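You operate a simulated robot arm through the tools that you are given. There is no shell and no other tool.

The job below is to be done with a simulated two-armed robot. You get a single attempt, and the scene is never put back.

Task
Give the red and grey canisters one drying run, then return them.
Fine: red on the wide port, grey on the narrow port; touch neither till the screen says VENTED; each back on its ring. Set down upright: what you pick out.

It is judged by the outcome, as a careful person would: the job done as asked, and still so three seconds after it is handed in. It fails if anything else is knocked over, pushed out of place, dropped, spilled or broken.

Robot
Two 7-joint arms with fingered hands on one trunk that stands fixed in place. Base frame: the origin is at the foot of the trunk, x ahead of it, y to its left, z up. Units: m, degrees, N and s.
The left shoulder is at [0.027, 0.269, 1.022], the right one opposite. Payload 5 kg a hand.
The TCP of each hand is the grasp point between the finger pads, 0.042 m short of the fingertips. In the tool frame z runs along the fingers and y along their closing line. The gripper opens to 0.208 m. The gripper's body begins 0.119 m behind the TCP. The gripper is a hand of 4 fingers: y runs from the thumb to the fingers, the wrist lies at [0, 0, -0.317] in the tool frame, and closing takes about 1.5 s.
Orientation is told as [roll, pitch, yaw] about the base's x, y, z axes, in that order, counted from this pose: with the fingers straight down and closing along the base's y, the tool's x points along the base's -x, its y along +y and its z along -z.

Tools
- The arms move only by the tool arm_command. It takes "left_deltas", "right_deltas" or both (then of equal length, played together; a hand with none holds still); each is a list of rows, each a list of 3 entries, a list of its own where there are three numbers: the shift along the tool's x, y, z in m, then the turn, a rotation vector about the tool's x, y, z in degrees, then the gripper command, from -1 (shut) to 1 (fully open), values between in proportion. In form: [[[tx, ty, tz], [rx, ry, rz], fingers], ...]. A call has 1 to 20 rows; each row shifts and turns the commanded pose from where the row before left it, along the tool's axes as they then stand. A row lasts 0.2 s, in which the tool goes at most 0.05 m and 8.6 degrees; a call with a longer step from one row to the next is refused whole, and so is a gripper value outside its range. Where a pose cannot be reached the arm comes as near as it can. A force on the tool above 60 N (or 10 N above the force at the start of the call, whichever is more), or a blocked arm, ends the call early, and 0.2 s more pass. The fingers move at their own pace (about 0.153 m/s each) and stop on an object; they squeeze with about 24 N. The grip force told is the motor's: it shows also when the fingers shut on nothing. Time passes only in rows, and 0.2 s behind the last, so rows that do not move let the fingers close. It gives the time, the measured TCP pose, the force on the tool (base axes), the opening and the grip force at its end, in the units of the frame above (readings bear some noise), with the torque about the TCP (base axes, N m) and any sound that the robot's microphone picked up, and new pictures: "show" is both (left out), scene, wrist or none (wrist: the cameras of the hands that moved).
- Cameras (640 x 400 px; columns grow to the right, rows downward): "scene" is now at [0.1717, -0.0017, 1.2988]; the picture's right is [-0.01, -1.00, 0.00], its down [-0.45, 0.00, -0.89] and it looks along [0.89, -0.01, -0.45] (base axes); focal length 251 px, centre (320, 200). "left" rides on the left gripper at [-0.094, 0.001, -0.146] in its tool frame; the picture's right is [-0.02, -1.00, 0.00], its down [0.84, -0.01, -0.54] and it looks along [0.54, -0.01, 0.84] (tool axes); focal length 280 px, centre (320, 200). "right" rides on the right gripper at [0.094, 0.001, -0.146] in its tool frame; the picture's right is [-0.01, 1.00, 0.00], its down [-0.84, -0.01, -0.54] and it looks along [-0.54, -0.01, 0.84] (tool axes); focal length 280 px, centre (320, 200). There is no depth. A picture from a camera that has moved, and an enlarged one, comes with that camera's place and axes in the base frame and with its lens.
- move_column(by): slides the trunk up (or, below 0, down) by that many m; the arms and the scene camera ride with it, the base frame stays. It gives what a move gives, with no picture.
- hand_shape(shape, hand): the hand has 4 fingers and takes this shape, open, in about a second: jaw (thumb against the fingers, like two jaws); tri (thumb and two fingers); tip (a fingertip pinch); poke (one finger out to press); point (the index stretched); flat (the hand flat); cup (the hand cupped); fist (a fist). The gripper value then closes the fingers along that shape, each until it touches; the sizes above hold for jaw. It gives what a move gives, with no picture.
- turn_head(pan, tilt): turns the head with the scene camera to pan (to the left, within 80 degrees either way) and tilt (down, from -29 to 69), counted from straight ahead of the robot. It gives what a move gives, and a new picture of the scene camera.
- zoom(camera, box): a new picture of the part [left, top, right, bottom] of that camera's present view, enlarged. The clock stands still meanwhile.
- job_done(): hands the job in; it is judged then, once.

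Nothing tells you positions but the pictures and the camera data. Unless the task says otherwise, let go and move clear before handing in.

The tools are called after "Call:" as a command line: name --argument value ..., lists and objects as JSON in quotes. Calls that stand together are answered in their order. arm_command: Moves the arms, as the interface text tells. Its arguments: {"type":"object","properties":{"left_deltas":{"type":"array","items":{"type":"array"}},"right_deltas":{"type":"array","items":{"type":"array"}},"show":{"type":"string","enum":["both","scene","wrist","none"]}},"required":[]} The other tools are called the same way: move_column (by) slides the trunk up or down; hand_shape (shape, hand) gives the hand a shape; turn_head (pan, tilt) turns the head that bears the scene camera; zoom (camera, box) takes an enlarged picture of a part of a camera's view; job_done () hands the job in.

At the start:

```text
t: 0.0
left_tcp_pos: [0.4155, 0.2142, 1.1851]
left_ee_rot: [-0.1, 0.0, -0.1]
left_wrist_force: [-0.2, -0.3, 0.8]
left_wrist_torque: [0.0, 0.0, 0.01]
left_finger_gap: 0.2079
left_grip_force: 0.0
left_shape: jaw
right_tcp_pos: [0.7601, -0.2761, 1.1493]
right_ee_rot: [0.0, 0.0, 0.1]
right_wrist_force: [1.9, -0.7, -0.1]
right_wrist_torque: [0.0, 0.0, 0.0]
right_finger_gap: 0.2075
right_grip_force: 0.0
right_shape: jaw
trunk travel left (down, up): [-0.4, 0.221]
head pan, tilt: [-0.4, 26.6]
```

scene: 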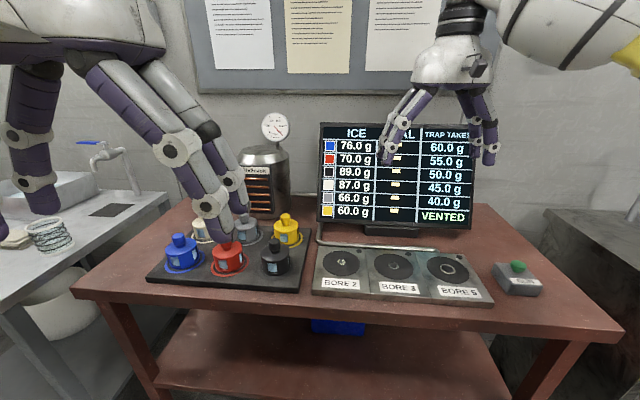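
right: 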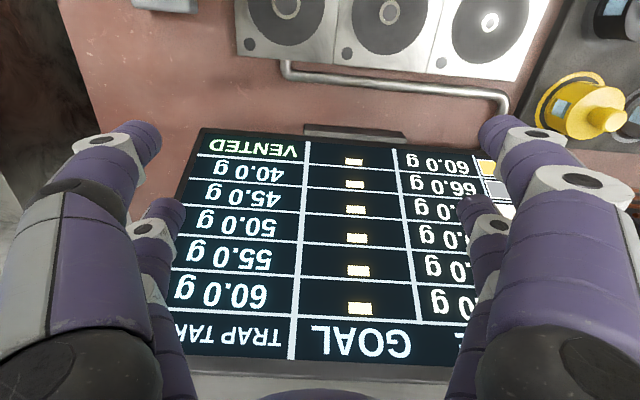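
left: 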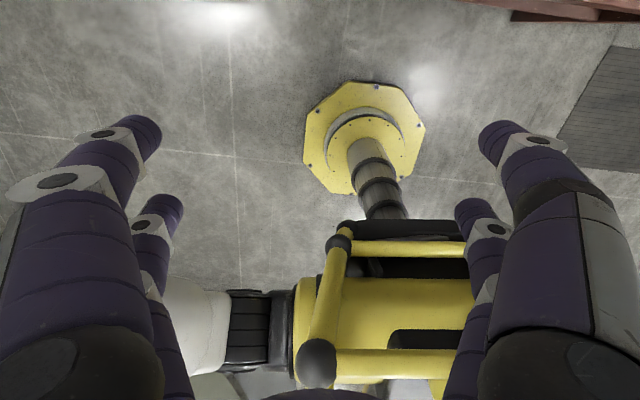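

I see a table with six coloured canisters on a black tray (left), a three-port dryer (BORE 2, 3, 5), a screen and a green button box at the right. I'll look closer at the screen, the ports, the canisters and the notices before moving anything.

Call:
zoom --camera "scene" --box '[310, 110, 480, 240]'

Call:
zoom --camera "scene" --box '[140, 190, 320, 310]'

Call:
zoom --camera "scene" --box '[300, 220, 560, 320]'

Call:
zoom --camera "scene" --box '[190, 0, 460, 100]'

```text
3.08 times, centred on (395, 175) of scene
camera zoom: at [0.1717, -0.0017, 1.2988], right [-0.01, -1.0, 0.0], down [-0.45, 0.0, -0.89], along [0.89, -0.01, -0.45], focal length 771 px, centre (89, 277)
```

zoom: 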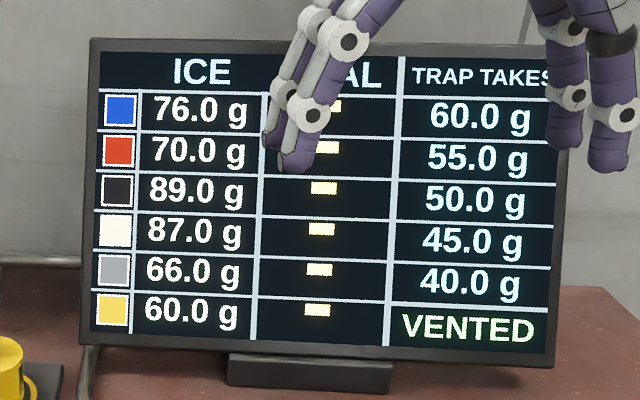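

```text
3.33 times, centred on (230, 250) of scene
camera zoom: at [0.1717, -0.0017, 1.2988], right [-0.01, -1.0, 0.0], down [-0.45, 0.0, -0.89], along [0.89, -0.01, -0.45], focal length 836 px, centre (620, 33)
```

zoom: 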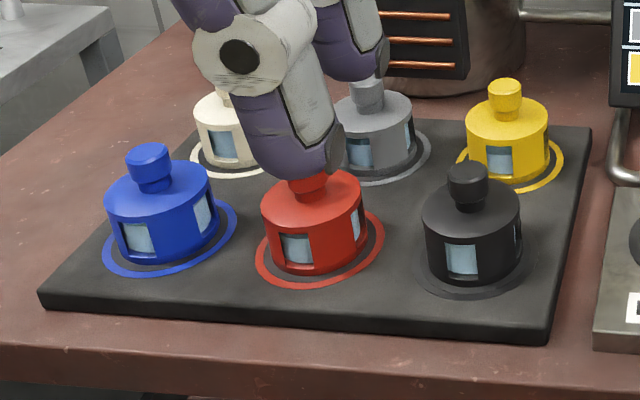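

```text
2.46 times, centred on (430, 270) of scene
camera zoom: at [0.1717, -0.0017, 1.2988], right [-0.01, -1.0, 0.0], down [-0.45, 0.0, -0.89], along [0.89, -0.01, -0.45], focal length 617 px, centre (49, 28)
```

zoom: 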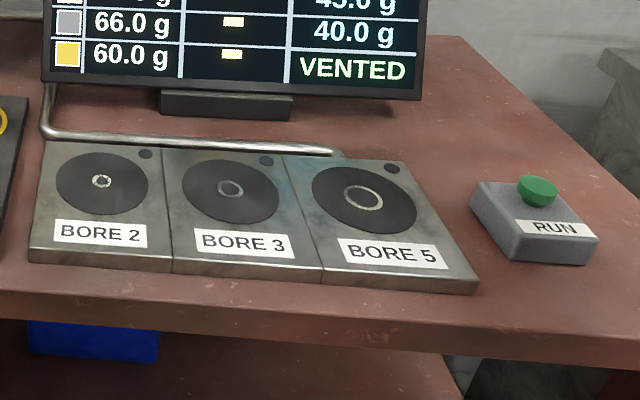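

```text
2.37 times, centred on (325, 50) of scene
camera zoom: at [0.1717, -0.0017, 1.2988], right [-0.01, -1.0, 0.0], down [-0.45, 0.0, -0.89], along [0.89, -0.01, -0.45], focal length 594 px, centre (308, 556)
```

zoom: 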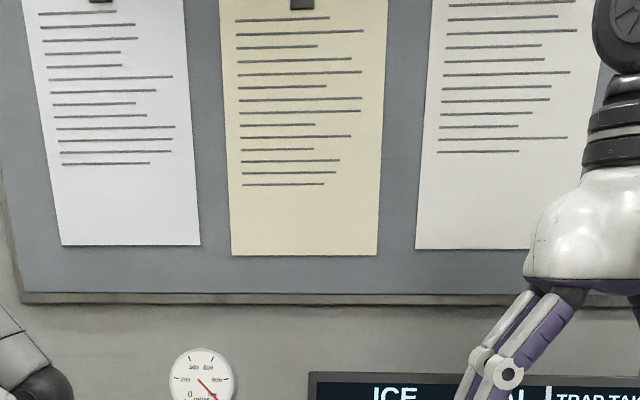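

The screen reads VENTED. From two-view estimates the port plate top is near z 0.87, BORE 2 is near (0.67, -0.06), red near (0.67, 0.22), grey near (0.80, 0.22), and RUN near (0.63, -0.47). I'll bring the right hand toward the button and the left hand over the canisters, both high, for a better look.

Call:
arm_command --left_deltas '[[[-0.0255, 0.0006, 0.005], [0, 0, 0], 1], [[-0.0255, 0.0006, 0.005], [0, 0, 0], 1], [[-0.0255, 0.0006, 0.005], [0, 0, 0], 1], [[-0.0255, 0.0006, 0.005], [0, 0, 0], 1], [[-0.0255, 0.0006, 0.005], [0, 0, 0], 1], [[-0.0255, 0.0006, 0.005], [0, 0, 0], 1], [[-0.0255, 0.0006, 0.005], [0, 0, 0], 1], [[-0.0255, 0.0006, 0.005], [0, 0, 0], 1], [[-0.0255, 0.0006, 0.005], [0, 0, 0], 1], [[-0.0255, 0.0006, 0.005], [0, 0, 0], 1]]' --right_deltas '[[[0.016, -0.022, 0.0], [0, 0, 0], 1], [[0.016, -0.022, 0.0], [0, 0, 0], 1], [[0.016, -0.022, 0.0], [0, 0, 0], 1], [[0.016, -0.022, 0.0], [0, 0, 0], 1], [[0.016, -0.022, 0.0], [0, 0, 0], 1], [[0.016, -0.022, 0.0], [0, 0, 0], 1], [[0.016, -0.022, 0.0], [0, 0, 0], 1], [[0.016, -0.022, 0.0], [0, 0, 0], 1], [[0.016, -0.022, 0.0], [0, 0, 0], 1], [[0.016, -0.022, 0.0], [0, 0, 0], 1]]' --show "both"

```text
t: 2.2
left_tcp_pos: [0.6715, 0.2196, 1.1362]
left_ee_rot: [0.0, 0.1, 0.0]
left_wrist_force: [-0.3, -0.5, 1.0]
left_wrist_torque: [0.09, 0.0, -0.04]
left_finger_gap: 0.2078
left_grip_force: 0.1
left_shape: jaw
right_tcp_pos: [0.6009, -0.4975, 1.1475]
right_ee_rot: [0.0, -0.1, 0.1]
right_wrist_force: [0.2, 0.6, -0.8]
right_wrist_torque: [0.03, 0.06, -0.03]
right_finger_gap: 0.2076
right_grip_force: 0.0
right_shape: jaw
trunk travel left (down, up): [-0.4, 0.221]
head pan, tilt: [-0.4, 26.6]
camera scene: at [0.1719, -0.0021, 1.2987], right [-0.01, -1.0, 0.0], down [-0.45, 0.0, -0.89], along [0.89, -0.01, -0.45], focal length 251 px, centre (320, 200)
camera right: at [0.5066, -0.4944, 1.2946], right [0.01, 1.0, 0.0], down [0.84, -0.01, 0.54], along [0.54, -0.01, -0.84], focal length 280 px, centre (320, 200)
camera left: at [0.7638, 0.2207, 1.2813], right [0.01, -1.0, 0.0], down [-0.84, -0.01, 0.54], along [-0.54, -0.01, -0.84], focal length 280 px, centre (320, 200)
```

scene: 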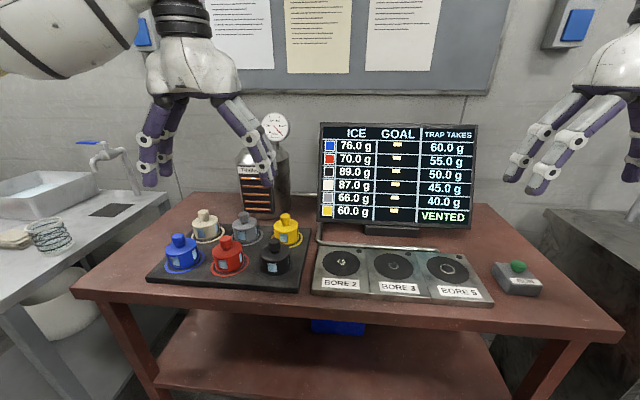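
right: 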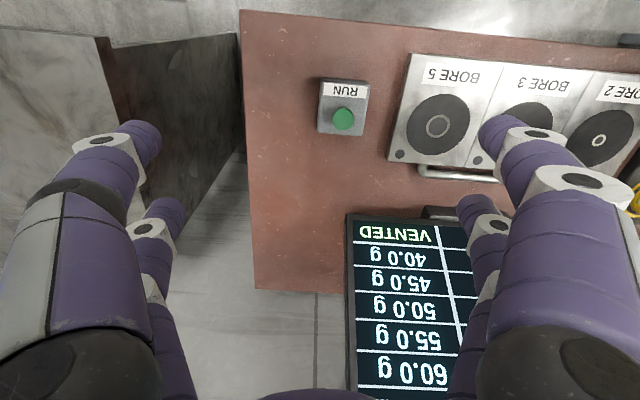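
left: 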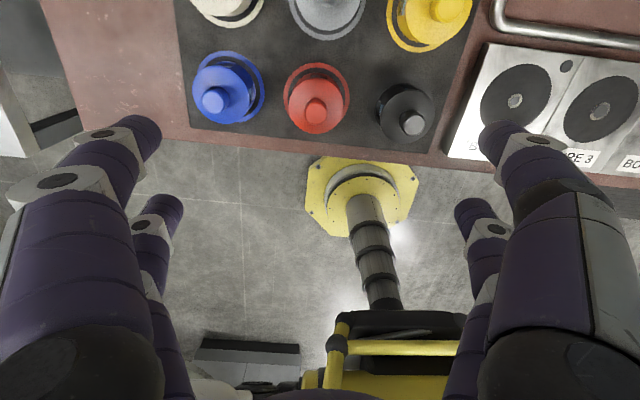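

Call:
zoom --camera "left" --box '[180, 0, 480, 160]'

Call:
zoom --camera "scene" --box '[140, 195, 320, 300]'

Call:
zoom --camera "scene" --box '[310, 110, 480, 240]'

Call:
zoom --camera "right" --box '[300, 40, 640, 200]'

Call:
zoom --camera "scene" --box '[230, 100, 300, 220]'

```text
2.13 times, centred on (330, 80) of left
camera zoom: at [0.7638, 0.2207, 1.2813], right [0.01, -1.0, 0.0], down [-0.84, -0.01, 0.54], along [-0.54, -0.01, -0.84], focal length 598 px, centre (299, 456)
```

zoom: 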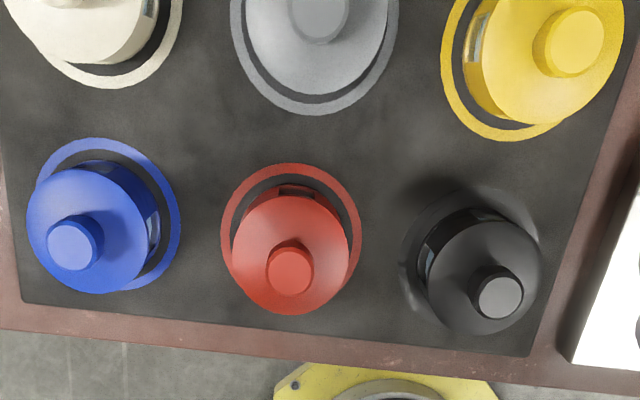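

```text
3.56 times, centred on (230, 248) of scene
camera zoom: at [0.1719, -0.0021, 1.2987], right [-0.01, -1.0, 0.0], down [-0.45, 0.0, -0.89], along [0.89, -0.01, -0.45], focal length 891 px, centre (640, 31)
```

zoom: 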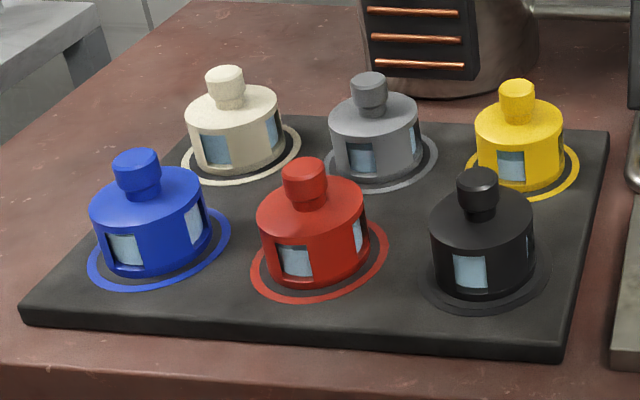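

```text
3.08 times, centred on (395, 175) of scene
camera zoom: at [0.1719, -0.0021, 1.2987], right [-0.01, -1.0, 0.0], down [-0.45, 0.0, -0.89], along [0.89, -0.01, -0.45], focal length 771 px, centre (89, 277)
```

zoom: 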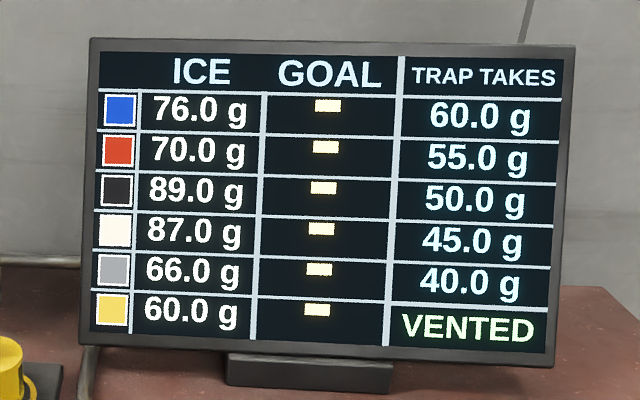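

```text
1.88 times, centred on (470, 120) of right
camera zoom: at [0.5066, -0.4944, 1.2946], right [0.01, 1.0, 0.0], down [0.84, -0.01, 0.54], along [0.54, -0.01, -0.84], focal length 528 px, centre (38, 351)
```

zoom: 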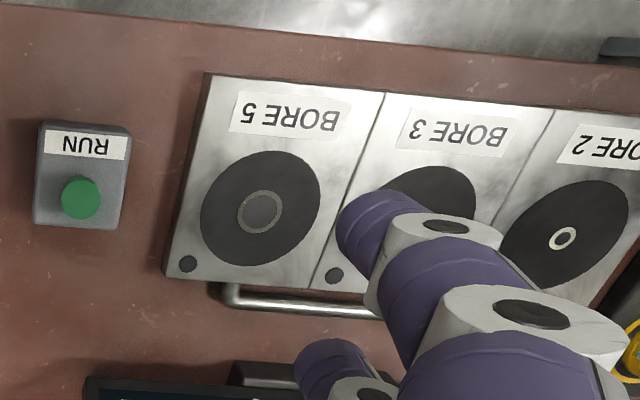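

```text
3.33 times, centred on (265, 160) of scene
camera zoom: at [0.1719, -0.0021, 1.2987], right [-0.01, -1.0, 0.0], down [-0.45, 0.0, -0.89], along [0.89, -0.01, -0.45], focal length 836 px, centre (503, 333)
```

zoom: 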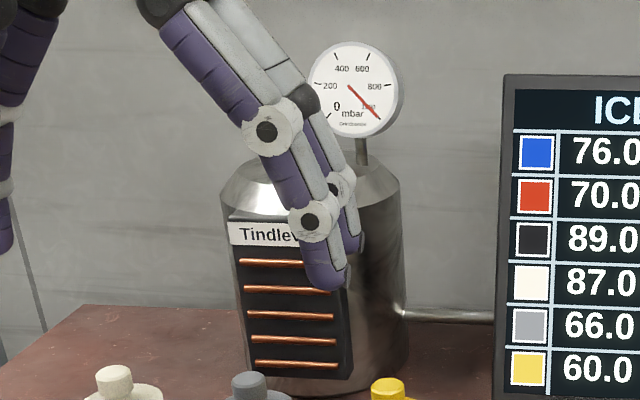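

The red knob top is at about (0.669, 0.222, 0.945), and grey is at about (0.788, 0.210). BORE 5 (the wide port) is at (0.645, -0.317) and BORE 2 (the narrow one) at (0.670, -0.059). The RUN button is at (0.623, -0.466, 0.905). Next I'll check the finger shape of the hands.

Call:
zoom --camera "scene" --box '[120, 40, 300, 200]'

Call:
zoom --camera "scene" --box '[480, 60, 640, 200]'

```text
2.50 times, centred on (210, 120) of scene
camera zoom: at [0.1719, -0.0021, 1.2987], right [-0.01, -1.0, 0.0], down [-0.45, 0.0, -0.89], along [0.89, -0.01, -0.45], focal length 627 px, centre (595, 400)
```

zoom: 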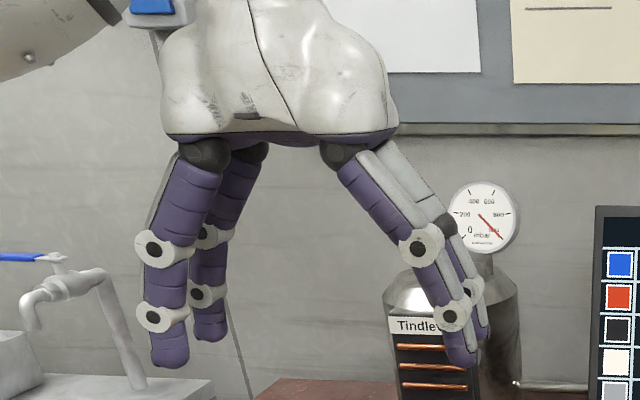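

```text
2.86 times, centred on (560, 130) of scene
camera zoom: at [0.1719, -0.0021, 1.2987], right [-0.01, -1.0, 0.0], down [-0.45, 0.0, -0.89], along [0.89, -0.01, -0.45], focal length 716 px, centre (-366, 400)
```

zoom: 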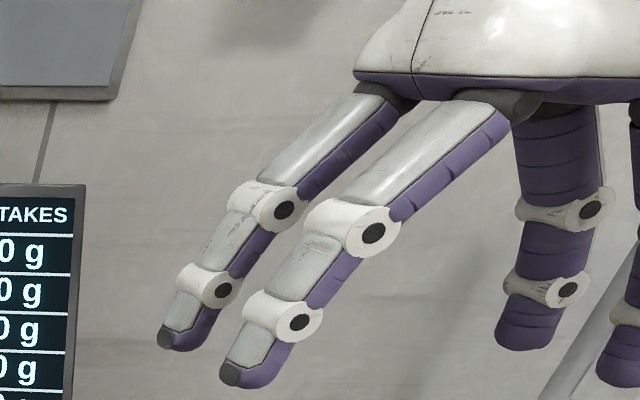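

Each hand has two fingers per side, about ±0.03 m apart along tool x. So I'll grip the canister bodies (about 0.076 m across) with the jaw, with the fingers in the spaces diagonal to the neighbours. I'm moving the left hand above grey and turning it about -6.5° to match the tray, with a partial opening.

Call:
arm_command --left_deltas '[[[-0.0194, -0.0016, 0.0127], [0, 0, 0], -0.02], [[-0.0194, -0.0016, 0.0127], [0, 0, 0], -0.02], [[-0.0194, -0.0016, 0.0127], [0, 0, 0], -0.02], [[-0.0194, -0.0016, 0.0127], [0, 0, 0], -0.02], [[-0.0194, -0.0016, 0.0127], [0, 0, 0], -0.02], [[-0.0194, -0.0016, 0.0127], [0, 0, 0], -0.02], [[0, 0, 0], [0, 0, 6.3], -0.02], [[0, 0, 0], [0, 0, 0], -0.02]]' --show "both"

```text
t: 4.0
left_tcp_pos: [0.7873, 0.2113, 1.0602]
left_ee_rot: [-0.1, 0.0, -6.2]
left_wrist_force: [-1.2, -0.3, 0.2]
left_wrist_torque: [0.01, -0.03, 0.01]
left_finger_gap: 0.1025
left_grip_force: 0.0
left_shape: jaw
right_tcp_pos: [0.6005, -0.4965, 1.1482]
right_ee_rot: [0.0, 0.0, 0.1]
right_wrist_force: [-0.2, -0.7, 0.0]
right_wrist_torque: [-0.02, 0.01, 0.0]
right_finger_gap: 0.2079
right_grip_force: 0.0
right_shape: jaw
trunk travel left (down, up): [-0.4, 0.221]
head pan, tilt: [-0.4, 26.6]
camera scene: at [0.1718, -0.0017, 1.2987], right [-0.01, -1.0, 0.0], down [-0.45, 0.0, -0.89], along [0.89, -0.01, -0.45], focal length 251 px, centre (320, 200)
camera left: at [0.8798, 0.2024, 1.2055], right [-0.1, -1.0, 0.0], down [-0.84, 0.08, 0.54], along [-0.54, 0.05, -0.84], focal length 280 px, centre (320, 200)
```

scene: 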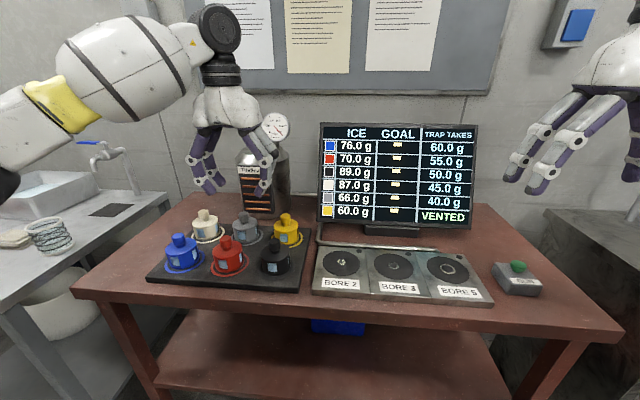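
left: 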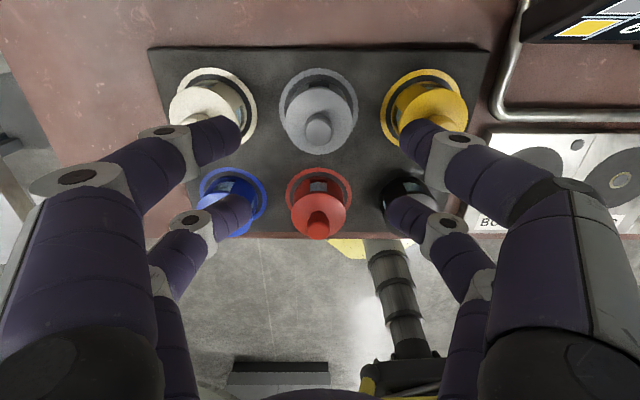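

Call:
zoom --camera "left" --box '[240, 40, 400, 140]'

Call:
zoom --camera "scene" --box '[190, 140, 320, 260]'

```text
4.00 times, centred on (320, 90) of left
camera zoom: at [0.8798, 0.2024, 1.2055], right [-0.1, -1.0, 0.0], down [-0.84, 0.08, 0.54], along [-0.54, 0.05, -0.84], focal length 1122 px, centre (320, 640)
```

zoom: 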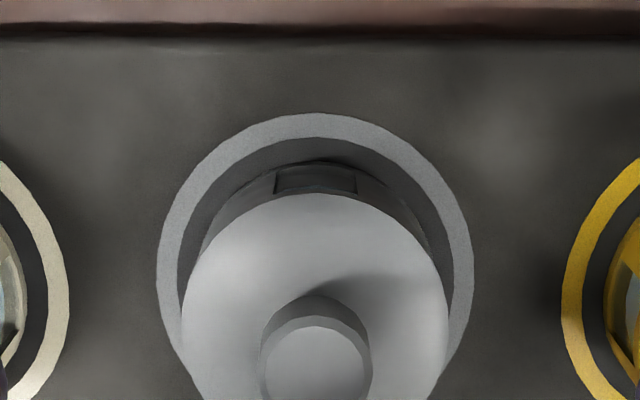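

```text
3.33 times, centred on (255, 200) of scene
camera zoom: at [0.1718, -0.0017, 1.2987], right [-0.01, -1.0, 0.0], down [-0.45, 0.0, -0.89], along [0.89, -0.01, -0.45], focal length 836 px, centre (537, 200)
```

zoom: 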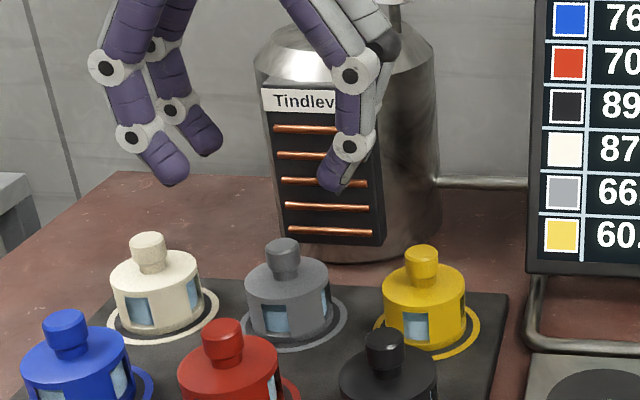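

Grey is confirmed at about (0.788, 0.211), and the left TCP is aligned over it. I'm descending partway to check finger clearance.

Call:
arm_command --left_deltas '[[[0, 0, 0.018], [0, 0, 0], -0.02], [[0, 0, 0.018], [0, 0, 0], -0.02], [[0, 0, 0.018], [0, 0, 0], -0.02], [[0, 0, 0.018], [0, 0, 0], -0.02], [[0, 0, 0.018], [0, 0, 0], -0.02], [[0, 0, 0], [0, 0, 0], -0.02]]' --show "both"

Call:
zoom --camera "scene" --box '[150, 160, 330, 290]'

```text
t: 5.4
left_tcp_pos: [0.7862, 0.2087, 0.9689]
left_ee_rot: [0.0, 0.0, -6.3]
left_wrist_force: [0.7, 0.2, 0.3]
left_wrist_torque: [0.0, -0.03, -0.01]
left_finger_gap: 0.1026
left_grip_force: 0.0
left_shape: jaw
right_tcp_pos: [0.6003, -0.4972, 1.1485]
right_ee_rot: [0.0, 0.0, 0.0]
right_wrist_force: [0.1, -0.4, 0.8]
right_wrist_torque: [-0.02, -0.05, 0.0]
right_finger_gap: 0.2079
right_grip_force: 0.1
right_shape: jaw
trunk travel left (down, up): [-0.4, 0.221]
head pan, tilt: [-0.4, 26.6]
camera scene: at [0.1716, -0.0017, 1.2989], right [-0.01, -1.0, 0.0], down [-0.45, 0.0, -0.89], along [0.89, -0.01, -0.45], focal length 251 px, centre (320, 200)
camera left: at [0.8785, 0.2008, 1.1149], right [-0.09, -1.0, 0.0], down [-0.84, 0.08, 0.54], along [-0.54, 0.05, -0.84], focal length 280 px, centre (320, 200)
```

scene: 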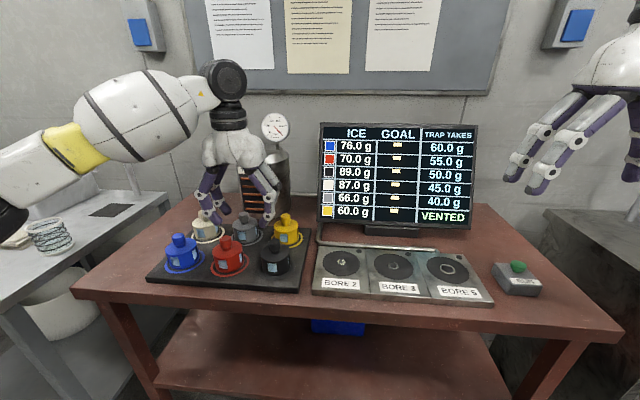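
left: 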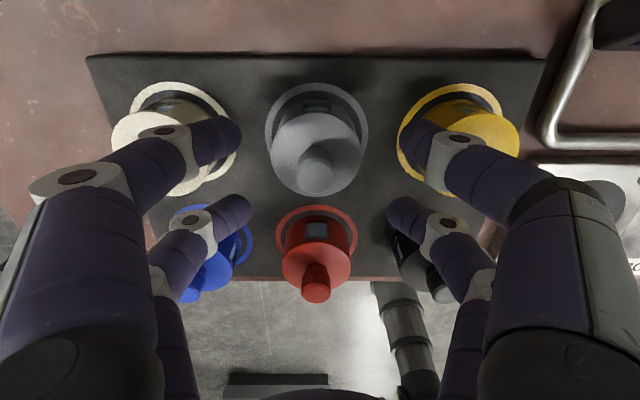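

```text
3.08 times, centred on (240, 225) of scene
camera zoom: at [0.1716, -0.0017, 1.2989], right [-0.01, -1.0, 0.0], down [-0.45, 0.0, -0.89], along [0.89, -0.01, -0.45], focal length 771 px, centre (566, 123)
```

zoom: 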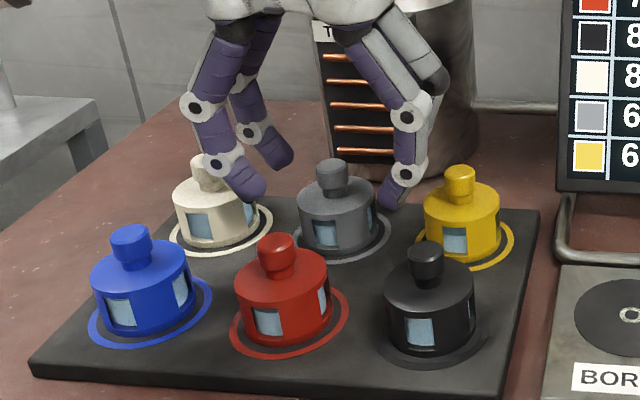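

The fingers bow outward at the knuckles, so I'll use a narrower opening and grip only the upper part of the body (tips at about z 0.888). That keeps the knuckles above the neighbouring bodies.

Call:
arm_command --left_deltas '[[[-0.0028, 0.0023, 0], [0, 0, 0], -0.18], [[0, 0, 0], [0, 0, 0], -0.18], [[0, 0, 0.013], [0, 0, 0], -0.18], [[0, 0, 0.013], [0, 0, 0], -0.18], [[0, 0, 0.013], [0, 0, 0], -0.18], [[0, 0, 0], [0, 0, 0], -0.18]]' --show "both"

Call:
zoom --camera "scene" --box '[150, 160, 330, 290]'

Call:
zoom --camera "left" --box '[120, 40, 520, 290]'

```text
t: 6.8
left_tcp_pos: [0.7891, 0.2107, 0.9304]
left_ee_rot: [-0.2, 0.0, -6.3]
left_wrist_force: [0.1, -0.2, -0.3]
left_wrist_torque: [0.02, -0.03, 0.0]
left_finger_gap: 0.086
left_grip_force: 0.0
left_shape: jaw
right_tcp_pos: [0.6006, -0.4979, 1.1495]
right_ee_rot: [0.0, 0.1, 0.1]
right_wrist_force: [-0.3, 0.0, 0.1]
right_wrist_torque: [0.02, -0.03, -0.01]
right_finger_gap: 0.2077
right_grip_force: 0.0
right_shape: jaw
trunk travel left (down, up): [-0.4, 0.221]
head pan, tilt: [-0.4, 26.6]
camera scene: at [0.1716, -0.0017, 1.2989], right [-0.01, -1.0, 0.0], down [-0.45, 0.0, -0.89], along [0.89, -0.01, -0.45], focal length 251 px, centre (320, 200)
camera left: at [0.8818, 0.2029, 1.0764], right [-0.09, -1.0, 0.0], down [-0.84, 0.08, 0.54], along [-0.54, 0.05, -0.84], focal length 280 px, centre (320, 200)
```

scene: 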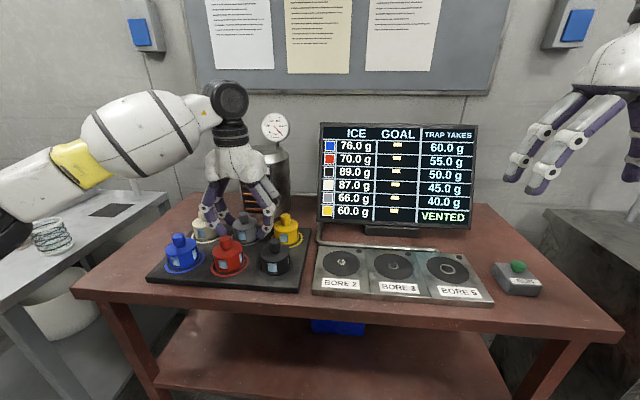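
left: 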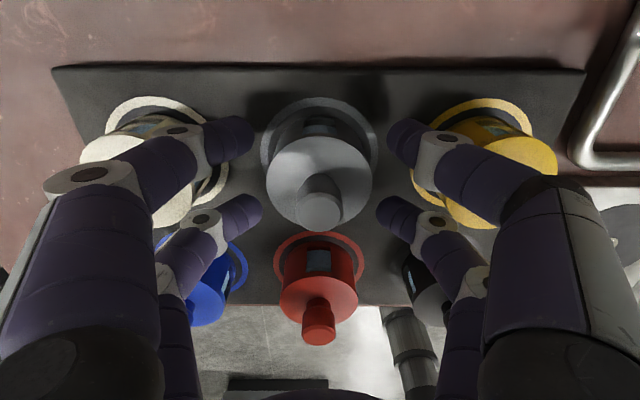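

```text
3.08 times, centred on (240, 225) of scene
camera zoom: at [0.1716, -0.0017, 1.2989], right [-0.01, -1.0, 0.0], down [-0.45, 0.0, -0.89], along [0.89, -0.01, -0.45], focal length 771 px, centre (566, 123)
```

zoom: 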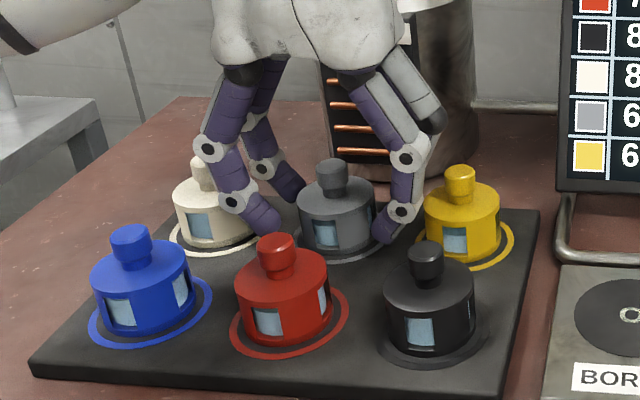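

```text
1.60 times, centred on (320, 165) of left
camera zoom: at [0.8818, 0.2029, 1.0764], right [-0.09, -1.0, 0.0], down [-0.84, 0.08, 0.54], along [-0.54, 0.05, -0.84], focal length 449 px, centre (320, 256)
```

zoom: 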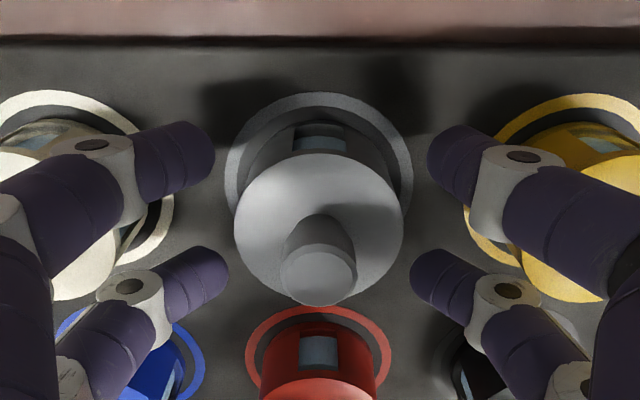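

The fingers straddle grey with no contact forces, and the knob is centred. I'm closing the left hand now.

Call:
arm_command --left_deltas '[[[0, 0, 0], [0, 0, 0], -0.3], [[0, 0, 0], [0, 0, 0], -0.4], [[0, 0, 0], [0, 0, 0], -1], [[0, 0, 0], [0, 0, 0], -1], [[0, 0, 0], [0, 0, 0], -1], [[0, 0, 0], [0, 0, 0], -1], [[0, 0, 0], [0, 0, 0], -1], [[0, 0, 0], [0, 0, 0], -1]]' --show "both"

Call:
zoom --camera "scene" --box '[150, 160, 330, 290]'

Call:
zoom --camera "left" --box '[120, 40, 520, 290]'

```text
t: 8.6
left_tcp_pos: [0.7895, 0.2111, 0.9311]
left_ee_rot: [-0.1, 0.0, -6.3]
left_wrist_force: [0.3, -0.2, -0.5]
left_wrist_torque: [0.02, 0.01, 0.02]
left_finger_gap: 0.0416
left_grip_force: 24.0
left_shape: jaw
right_tcp_pos: [0.6006, -0.4965, 1.1488]
right_ee_rot: [0.0, 0.0, 0.0]
right_wrist_force: [0.2, 0.0, 0.1]
right_wrist_torque: [-0.02, 0.04, -0.02]
right_finger_gap: 0.2077
right_grip_force: 0.0
right_shape: jaw
trunk travel left (down, up): [-0.4, 0.221]
head pan, tilt: [-0.4, 26.6]
camera scene: at [0.1718, -0.0017, 1.2988], right [-0.01, -1.0, 0.0], down [-0.45, 0.0, -0.89], along [0.89, -0.01, -0.45], focal length 251 px, centre (320, 200)
camera left: at [0.882, 0.2031, 1.0762], right [-0.09, -1.0, 0.0], down [-0.84, 0.08, 0.54], along [-0.54, 0.05, -0.84], focal length 280 px, centre (320, 200)
```

scene: 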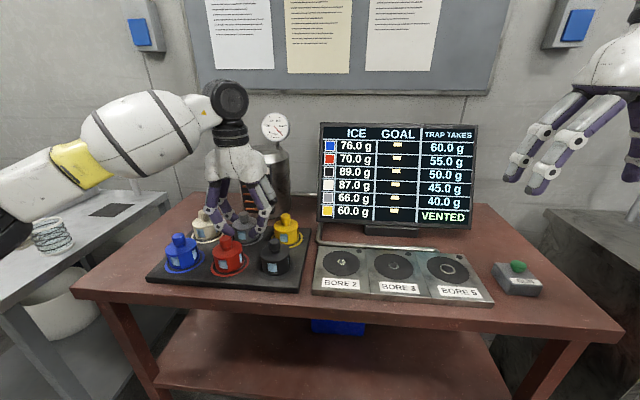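
left: 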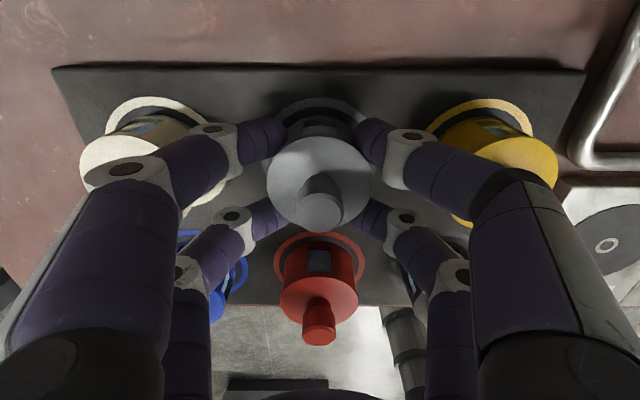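

```text
3.08 times, centred on (240, 225) of scene
camera zoom: at [0.1718, -0.0017, 1.2988], right [-0.01, -1.0, 0.0], down [-0.45, 0.0, -0.89], along [0.89, -0.01, -0.45], focal length 771 px, centre (566, 123)
```

zoom: 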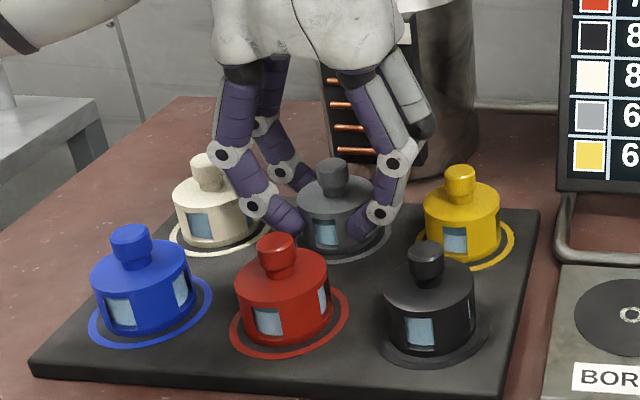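

```text
1.60 times, centred on (320, 165) of left
camera zoom: at [0.882, 0.2031, 1.0762], right [-0.09, -1.0, 0.0], down [-0.84, 0.08, 0.54], along [-0.54, 0.05, -0.84], focal length 449 px, centre (320, 256)
```

zoom: 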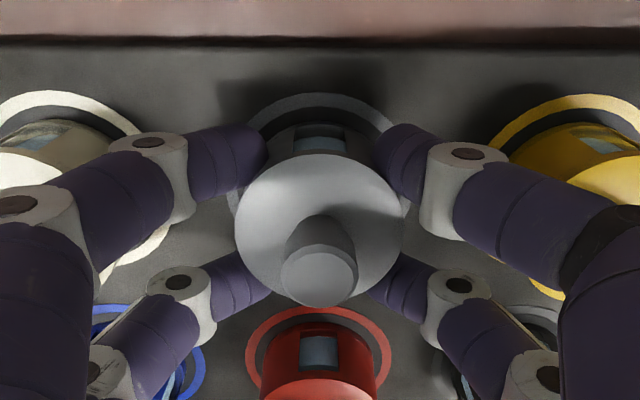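

The grip holds at 24 N around grey's body. I'll lift slowly and check that it comes up upright.

Call:
arm_command --left_deltas '[[[0, 0, -0.008], [0, 0, 0], -1], [[0, 0, -0.012], [0, 0, 0], -1], [[0, 0, -0.015], [0, 0, 0], -1], [[0, 0, -0.015], [0, 0, 0], -1], [[0, 0, 0], [0, 0, 0], -1]]' --show "both"

Call:
zoom --camera "scene" --box '[150, 160, 330, 290]'

```text
t: 9.8
left_tcp_pos: [0.7907, 0.2135, 0.9801]
left_ee_rot: [0.0, -0.1, -6.3]
left_wrist_force: [0.0, 0.8, -1.4]
left_wrist_torque: [0.0, -0.02, 0.0]
left_finger_gap: 0.0416
left_grip_force: 23.9
left_shape: jaw
right_tcp_pos: [0.6015, -0.4974, 1.1484]
right_ee_rot: [0.0, 0.0, -0.1]
right_wrist_force: [0.2, -0.4, -0.3]
right_wrist_torque: [-0.01, -0.04, -0.03]
right_finger_gap: 0.2078
right_grip_force: 0.1
right_shape: jaw
trunk travel left (down, up): [-0.4, 0.221]
head pan, tilt: [-0.4, 26.6]
camera scene: at [0.1718, -0.0017, 1.2987], right [-0.01, -1.0, 0.0], down [-0.45, 0.0, -0.89], along [0.89, -0.01, -0.45], focal length 251 px, centre (320, 200)
camera left: at [0.8826, 0.2041, 1.126], right [-0.09, -1.0, 0.0], down [-0.84, 0.08, 0.54], along [-0.54, 0.05, -0.84], focal length 280 px, centre (320, 200)
```

scene: 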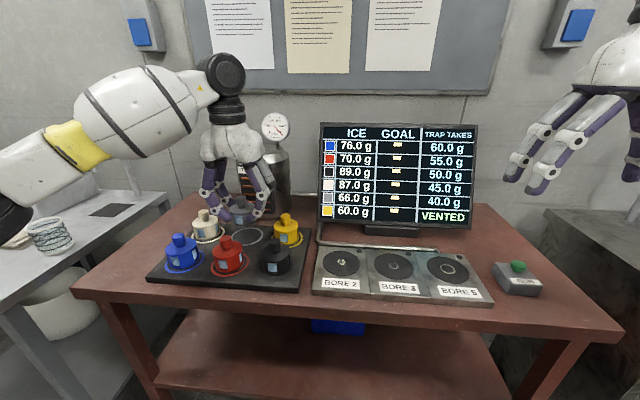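
left: 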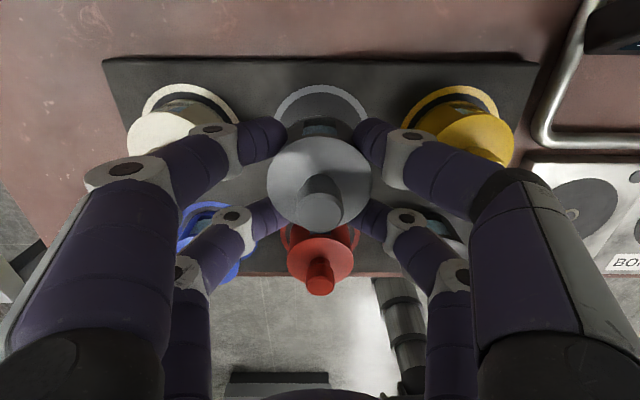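

```text
3.08 times, centred on (240, 225) of scene
camera zoom: at [0.1718, -0.0017, 1.2987], right [-0.01, -1.0, 0.0], down [-0.45, 0.0, -0.89], along [0.89, -0.01, -0.45], focal length 771 px, centre (566, 123)
```

zoom: 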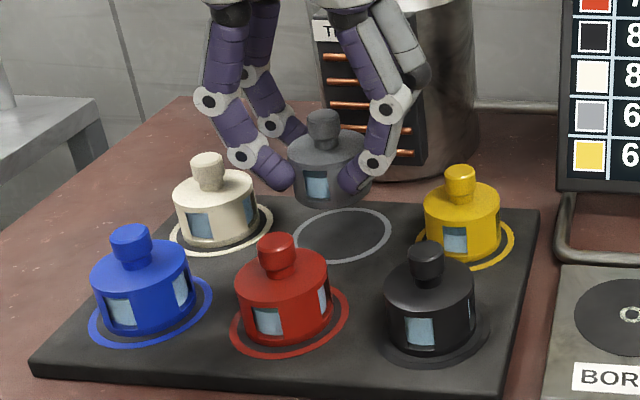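

Grey is lifted cleanly and upright, and its empty ring is visible at (0.789, 0.210). I'll raise it higher and carry it over to BORE 2.

Call:
arm_command --left_deltas '[[[0, 0, -0.02], [0, 0, 0], -1], [[0, 0, -0.025], [0, 0, 0], -1], [[0, 0, -0.025], [0, 0, 0], -1], [[0, 0, -0.02], [0, 0, 0], -1], [[0.0064, -0.0203, 0], [0, 0, 0], -1], [[0.0064, -0.0203, 0], [0, 0, 0], -1], [[0.0064, -0.0203, 0], [0, 0, 0], -1], [[0.0064, -0.0203, 0], [0, 0, 0], -1], [[0.0064, -0.0203, 0], [0, 0, 0], -1], [[0.0064, -0.0203, 0], [0, 0, 0], -1], [[0.0064, -0.0203, 0], [0, 0, 0], -1], [[0.0064, -0.0203, 0], [0, 0, 0], -1], [[0.0064, -0.0203, 0], [0, 0, 0], -1], [[0.0064, -0.0203, 0], [0, 0, 0], -1], [[0.0064, -0.0203, 0], [0, 0, 0], -1], [[0.0064, -0.0203, 0], [0, 0, 0], -1], [[0.0064, -0.0203, 0], [0, 0, 0], -1], [[0.0064, -0.0203, 0], [0, 0, 0], -1], [[0, 0, 0], [0, 0, 0], -1]]' --show "both"

Call:
zoom --camera "scene" --box '[270, 170, 450, 300]'

Call:
zoom --camera "left" --box '[200, 20, 520, 220]'

```text
t: 13.8
left_tcp_pos: [0.6694, -0.0593, 1.0693]
left_ee_rot: [0.0, 0.0, -6.1]
left_wrist_force: [-0.1, 0.1, -0.3]
left_wrist_torque: [-0.04, -0.01, 0.03]
left_finger_gap: 0.0415
left_grip_force: 23.5
left_shape: jaw
right_tcp_pos: [0.6019, -0.4965, 1.1483]
right_ee_rot: [0.0, 0.0, 0.0]
right_wrist_force: [-0.8, -0.4, 0.0]
right_wrist_torque: [-0.02, 0.0, 0.02]
right_finger_gap: 0.2081
right_grip_force: 0.1
right_shape: jaw
trunk travel left (down, up): [-0.4, 0.221]
head pan, tilt: [-0.4, 26.6]
camera scene: at [0.1718, -0.0015, 1.2988], right [-0.01, -1.0, 0.0], down [-0.45, 0.0, -0.89], along [0.89, -0.01, -0.45], focal length 251 px, centre (320, 200)
camera left: at [0.7622, -0.0673, 1.2153], right [-0.09, -1.0, 0.0], down [-0.84, 0.08, 0.54], along [-0.54, 0.05, -0.84], focal length 280 px, centre (320, 200)
```

scene: 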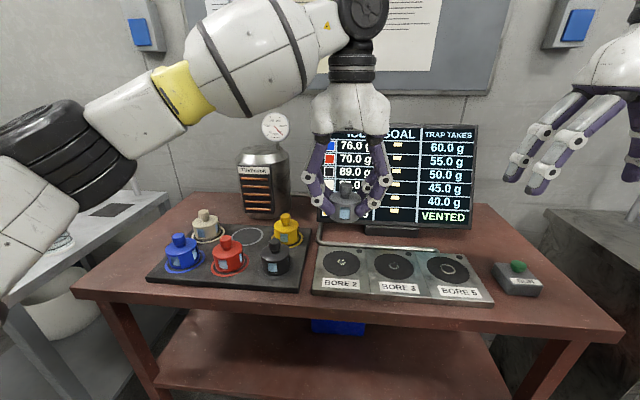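
left: 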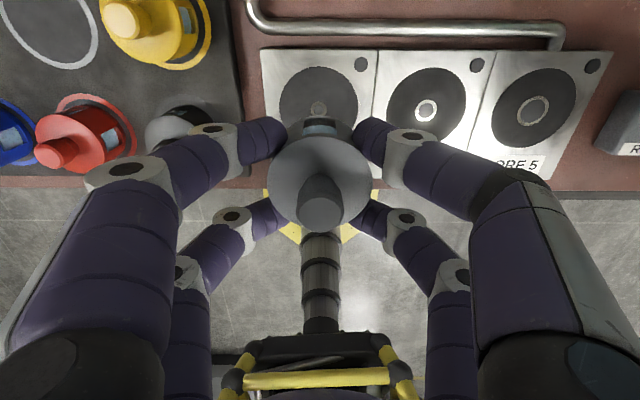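

```text
3.08 times, centred on (360, 235) of scene
camera zoom: at [0.1718, -0.0015, 1.2988], right [-0.01, -1.0, 0.0], down [-0.45, 0.0, -0.89], along [0.89, -0.01, -0.45], focal length 771 px, centre (197, 92)
```

zoom: 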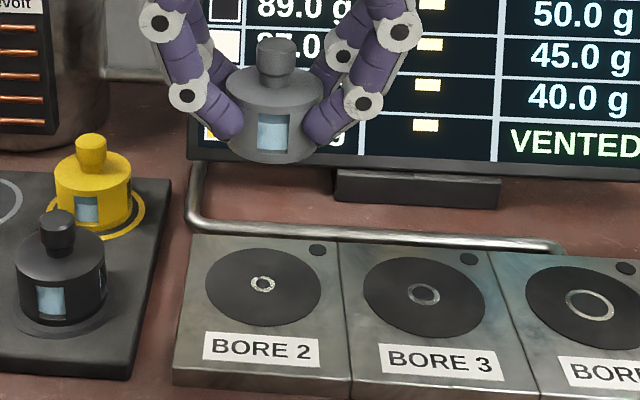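

```text
2.00 times, centred on (360, 120) of left
camera zoom: at [0.7622, -0.0673, 1.2153], right [-0.09, -1.0, 0.0], down [-0.84, 0.08, 0.54], along [-0.54, 0.05, -0.84], focal length 561 px, centre (240, 360)
```

zoom: 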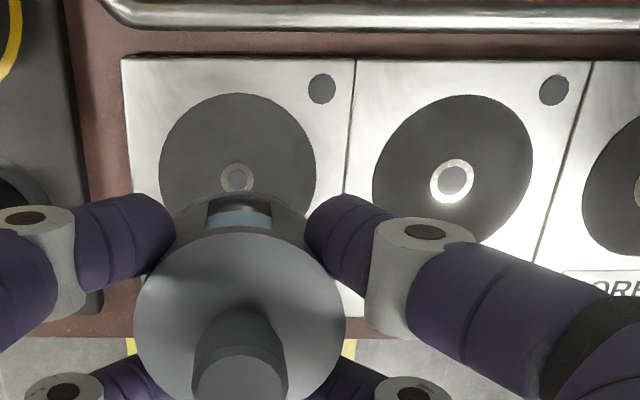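

Grey is directly above BORE 2 (0.671, -0.059). I'm lowering it to just above the port.

Call:
arm_command --left_deltas '[[[-0.001, 0.0005, 0.018], [0, 0, 0], -1], [[0, 0, 0.02], [0, 0, 0], -1], [[0, 0, 0.02], [0, 0, 0], -1], [[0, 0, 0.02], [0, 0, 0], -1], [[0, 0, 0.02], [0, 0, 0], -1], [[0, 0, 0.015], [0, 0, 0], -1], [[0, 0, 0.01], [0, 0, 0], -1], [[0, 0, 0], [0, 0, 0], -1]]' --show "both"

Call:
zoom --camera "scene" --box '[270, 190, 430, 300]'

Call:
zoom --camera "left" --box '[200, 20, 520, 220]'

```text
t: 15.6
left_tcp_pos: [0.6718, -0.0597, 0.9472]
left_ee_rot: [-0.1, 0.0, -6.4]
left_wrist_force: [-0.2, -0.5, -1.5]
left_wrist_torque: [0.0, -0.01, 0.02]
left_finger_gap: 0.0415
left_grip_force: 24.1
left_shape: jaw
right_tcp_pos: [0.6003, -0.4965, 1.1484]
right_ee_rot: [0.0, 0.0, 0.0]
right_wrist_force: [1.0, -0.2, -0.5]
right_wrist_torque: [0.03, -0.04, 0.05]
right_finger_gap: 0.2079
right_grip_force: 0.1
right_shape: jaw
trunk travel left (down, up): [-0.4, 0.221]
head pan, tilt: [-0.4, 26.6]
camera scene: at [0.1717, -0.0017, 1.2988], right [-0.01, -1.0, 0.0], down [-0.45, 0.0, -0.89], along [0.89, -0.01, -0.45], focal length 251 px, centre (320, 200)
camera left: at [0.7641, -0.0687, 1.093], right [-0.09, -1.0, 0.0], down [-0.84, 0.08, 0.54], along [-0.54, 0.05, -0.84], focal length 280 px, centre (320, 200)
```

scene: 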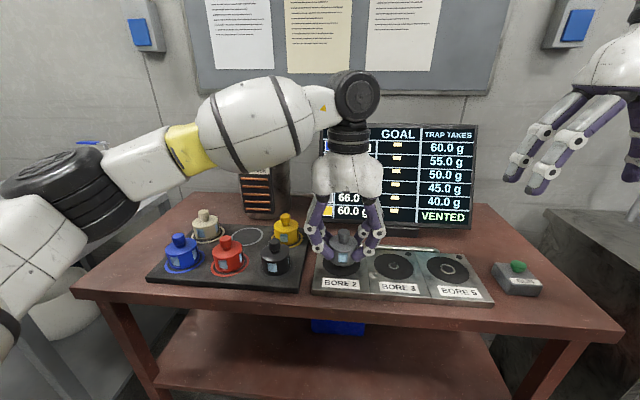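
left: 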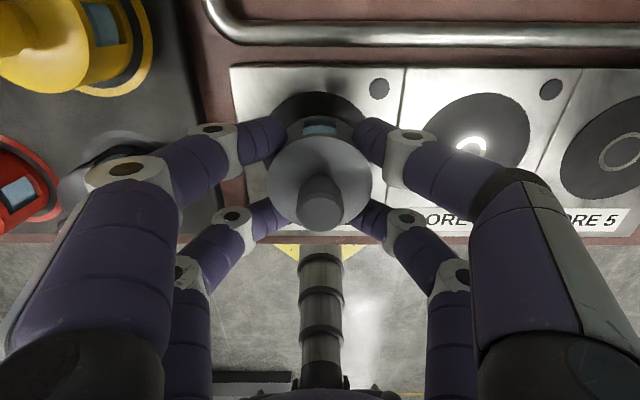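

```text
3.64 times, centred on (350, 245) of scene
camera zoom: at [0.1717, -0.0017, 1.2988], right [-0.01, -1.0, 0.0], down [-0.45, 0.0, -0.89], along [0.89, -0.01, -0.45], focal length 912 px, centre (211, 36)
```

zoom: 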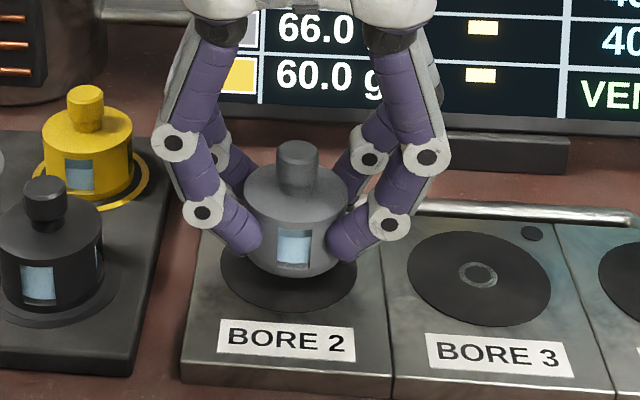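

```text
2.00 times, centred on (360, 120) of left
camera zoom: at [0.7641, -0.0687, 1.093], right [-0.09, -1.0, 0.0], down [-0.84, 0.08, 0.54], along [-0.54, 0.05, -0.84], focal length 561 px, centre (240, 360)
```

zoom: 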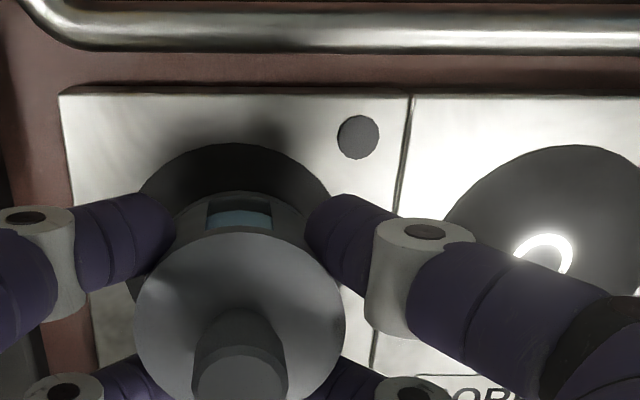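

Call:
arm_command --left_deltas '[[[0, 0.002, 0.004], [0, 0, 0], -1], [[0, 0, 0.004], [0, 0, 0], -1], [[0, 0, 0.003], [0, 0, 0], -1], [[0, 0, 0], [0, 0, 0], -1]]' --show "none"

Call:
zoom --camera "scene" --box '[290, 220, 390, 290]'

```text
t: 16.6
left_tcp_pos: [0.6717, -0.0588, 0.9358]
left_ee_rot: [0.0, -0.2, -6.3]
left_wrist_force: [0.4, -0.9, -0.7]
left_wrist_torque: [0.01, 0.0, 0.02]
left_finger_gap: 0.0413
left_grip_force: 24.0
left_shape: jaw
right_tcp_pos: [0.6006, -0.4971, 1.1491]
right_ee_rot: [0.0, 0.0, 0.0]
right_wrist_force: [-0.1, -0.4, 0.2]
right_wrist_torque: [-0.01, 0.02, 0.03]
right_finger_gap: 0.2078
right_grip_force: 0.0
right_shape: jaw
trunk travel left (down, up): [-0.4, 0.221]
head pan, tilt: [-0.4, 26.6]
```

```text
5.71 times, centred on (340, 255) of scene
camera zoom: at [0.1717, -0.0017, 1.2988], right [-0.01, -1.0, 0.0], down [-0.45, 0.0, -0.89], along [0.89, -0.01, -0.45], focal length 1433 px, centre (206, -114)
```

zoom: 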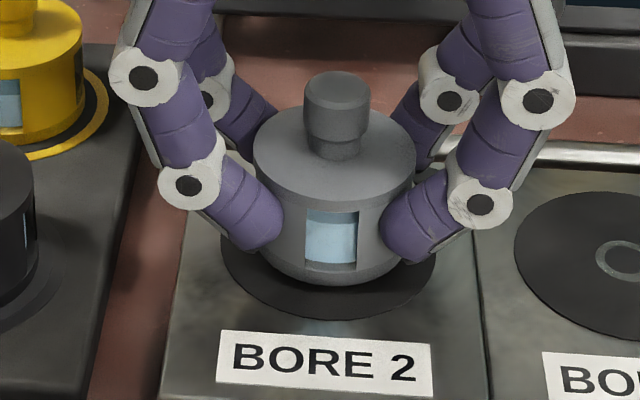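

Call:
arm_command --left_deltas '[[[0, 0.002, 0.002], [0, 0, 0], -1], [[0, 0, 0.002], [0, 0, 0], -1], [[0, 0, 0], [0, 0, 0], -1]]' --show "none"

Call:
zoom --camera "scene" --box '[290, 220, 390, 290]'

```text
t: 17.4
left_tcp_pos: [0.6721, -0.0571, 0.9323]
left_ee_rot: [-0.1, 0.1, -6.3]
left_wrist_force: [0.8, -1.0, -1.3]
left_wrist_torque: [0.01, 0.0, -0.02]
left_finger_gap: 0.0412
left_grip_force: 23.8
left_shape: jaw
right_tcp_pos: [0.5999, -0.4968, 1.1485]
right_ee_rot: [0.1, 0.0, 0.0]
right_wrist_force: [-0.7, 0.8, -0.9]
right_wrist_torque: [-0.01, 0.0, 0.0]
right_finger_gap: 0.2077
right_grip_force: 0.0
right_shape: jaw
trunk travel left (down, up): [-0.4, 0.221]
head pan, tilt: [-0.4, 26.6]
```

```text
5.71 times, centred on (340, 255) of scene
camera zoom: at [0.1718, -0.0017, 1.2988], right [-0.01, -1.0, 0.0], down [-0.45, 0.0, -0.89], along [0.89, -0.01, -0.45], focal length 1433 px, centre (206, -114)
```

zoom: 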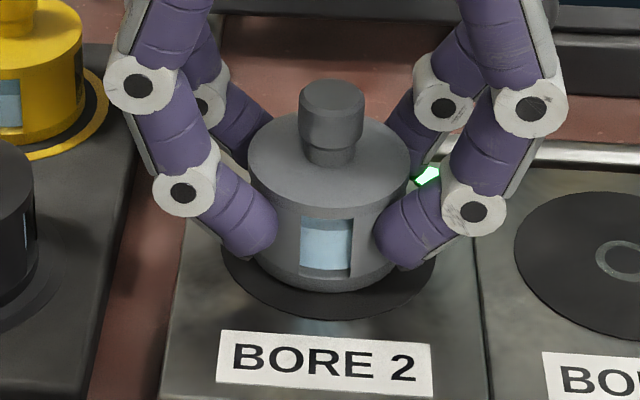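

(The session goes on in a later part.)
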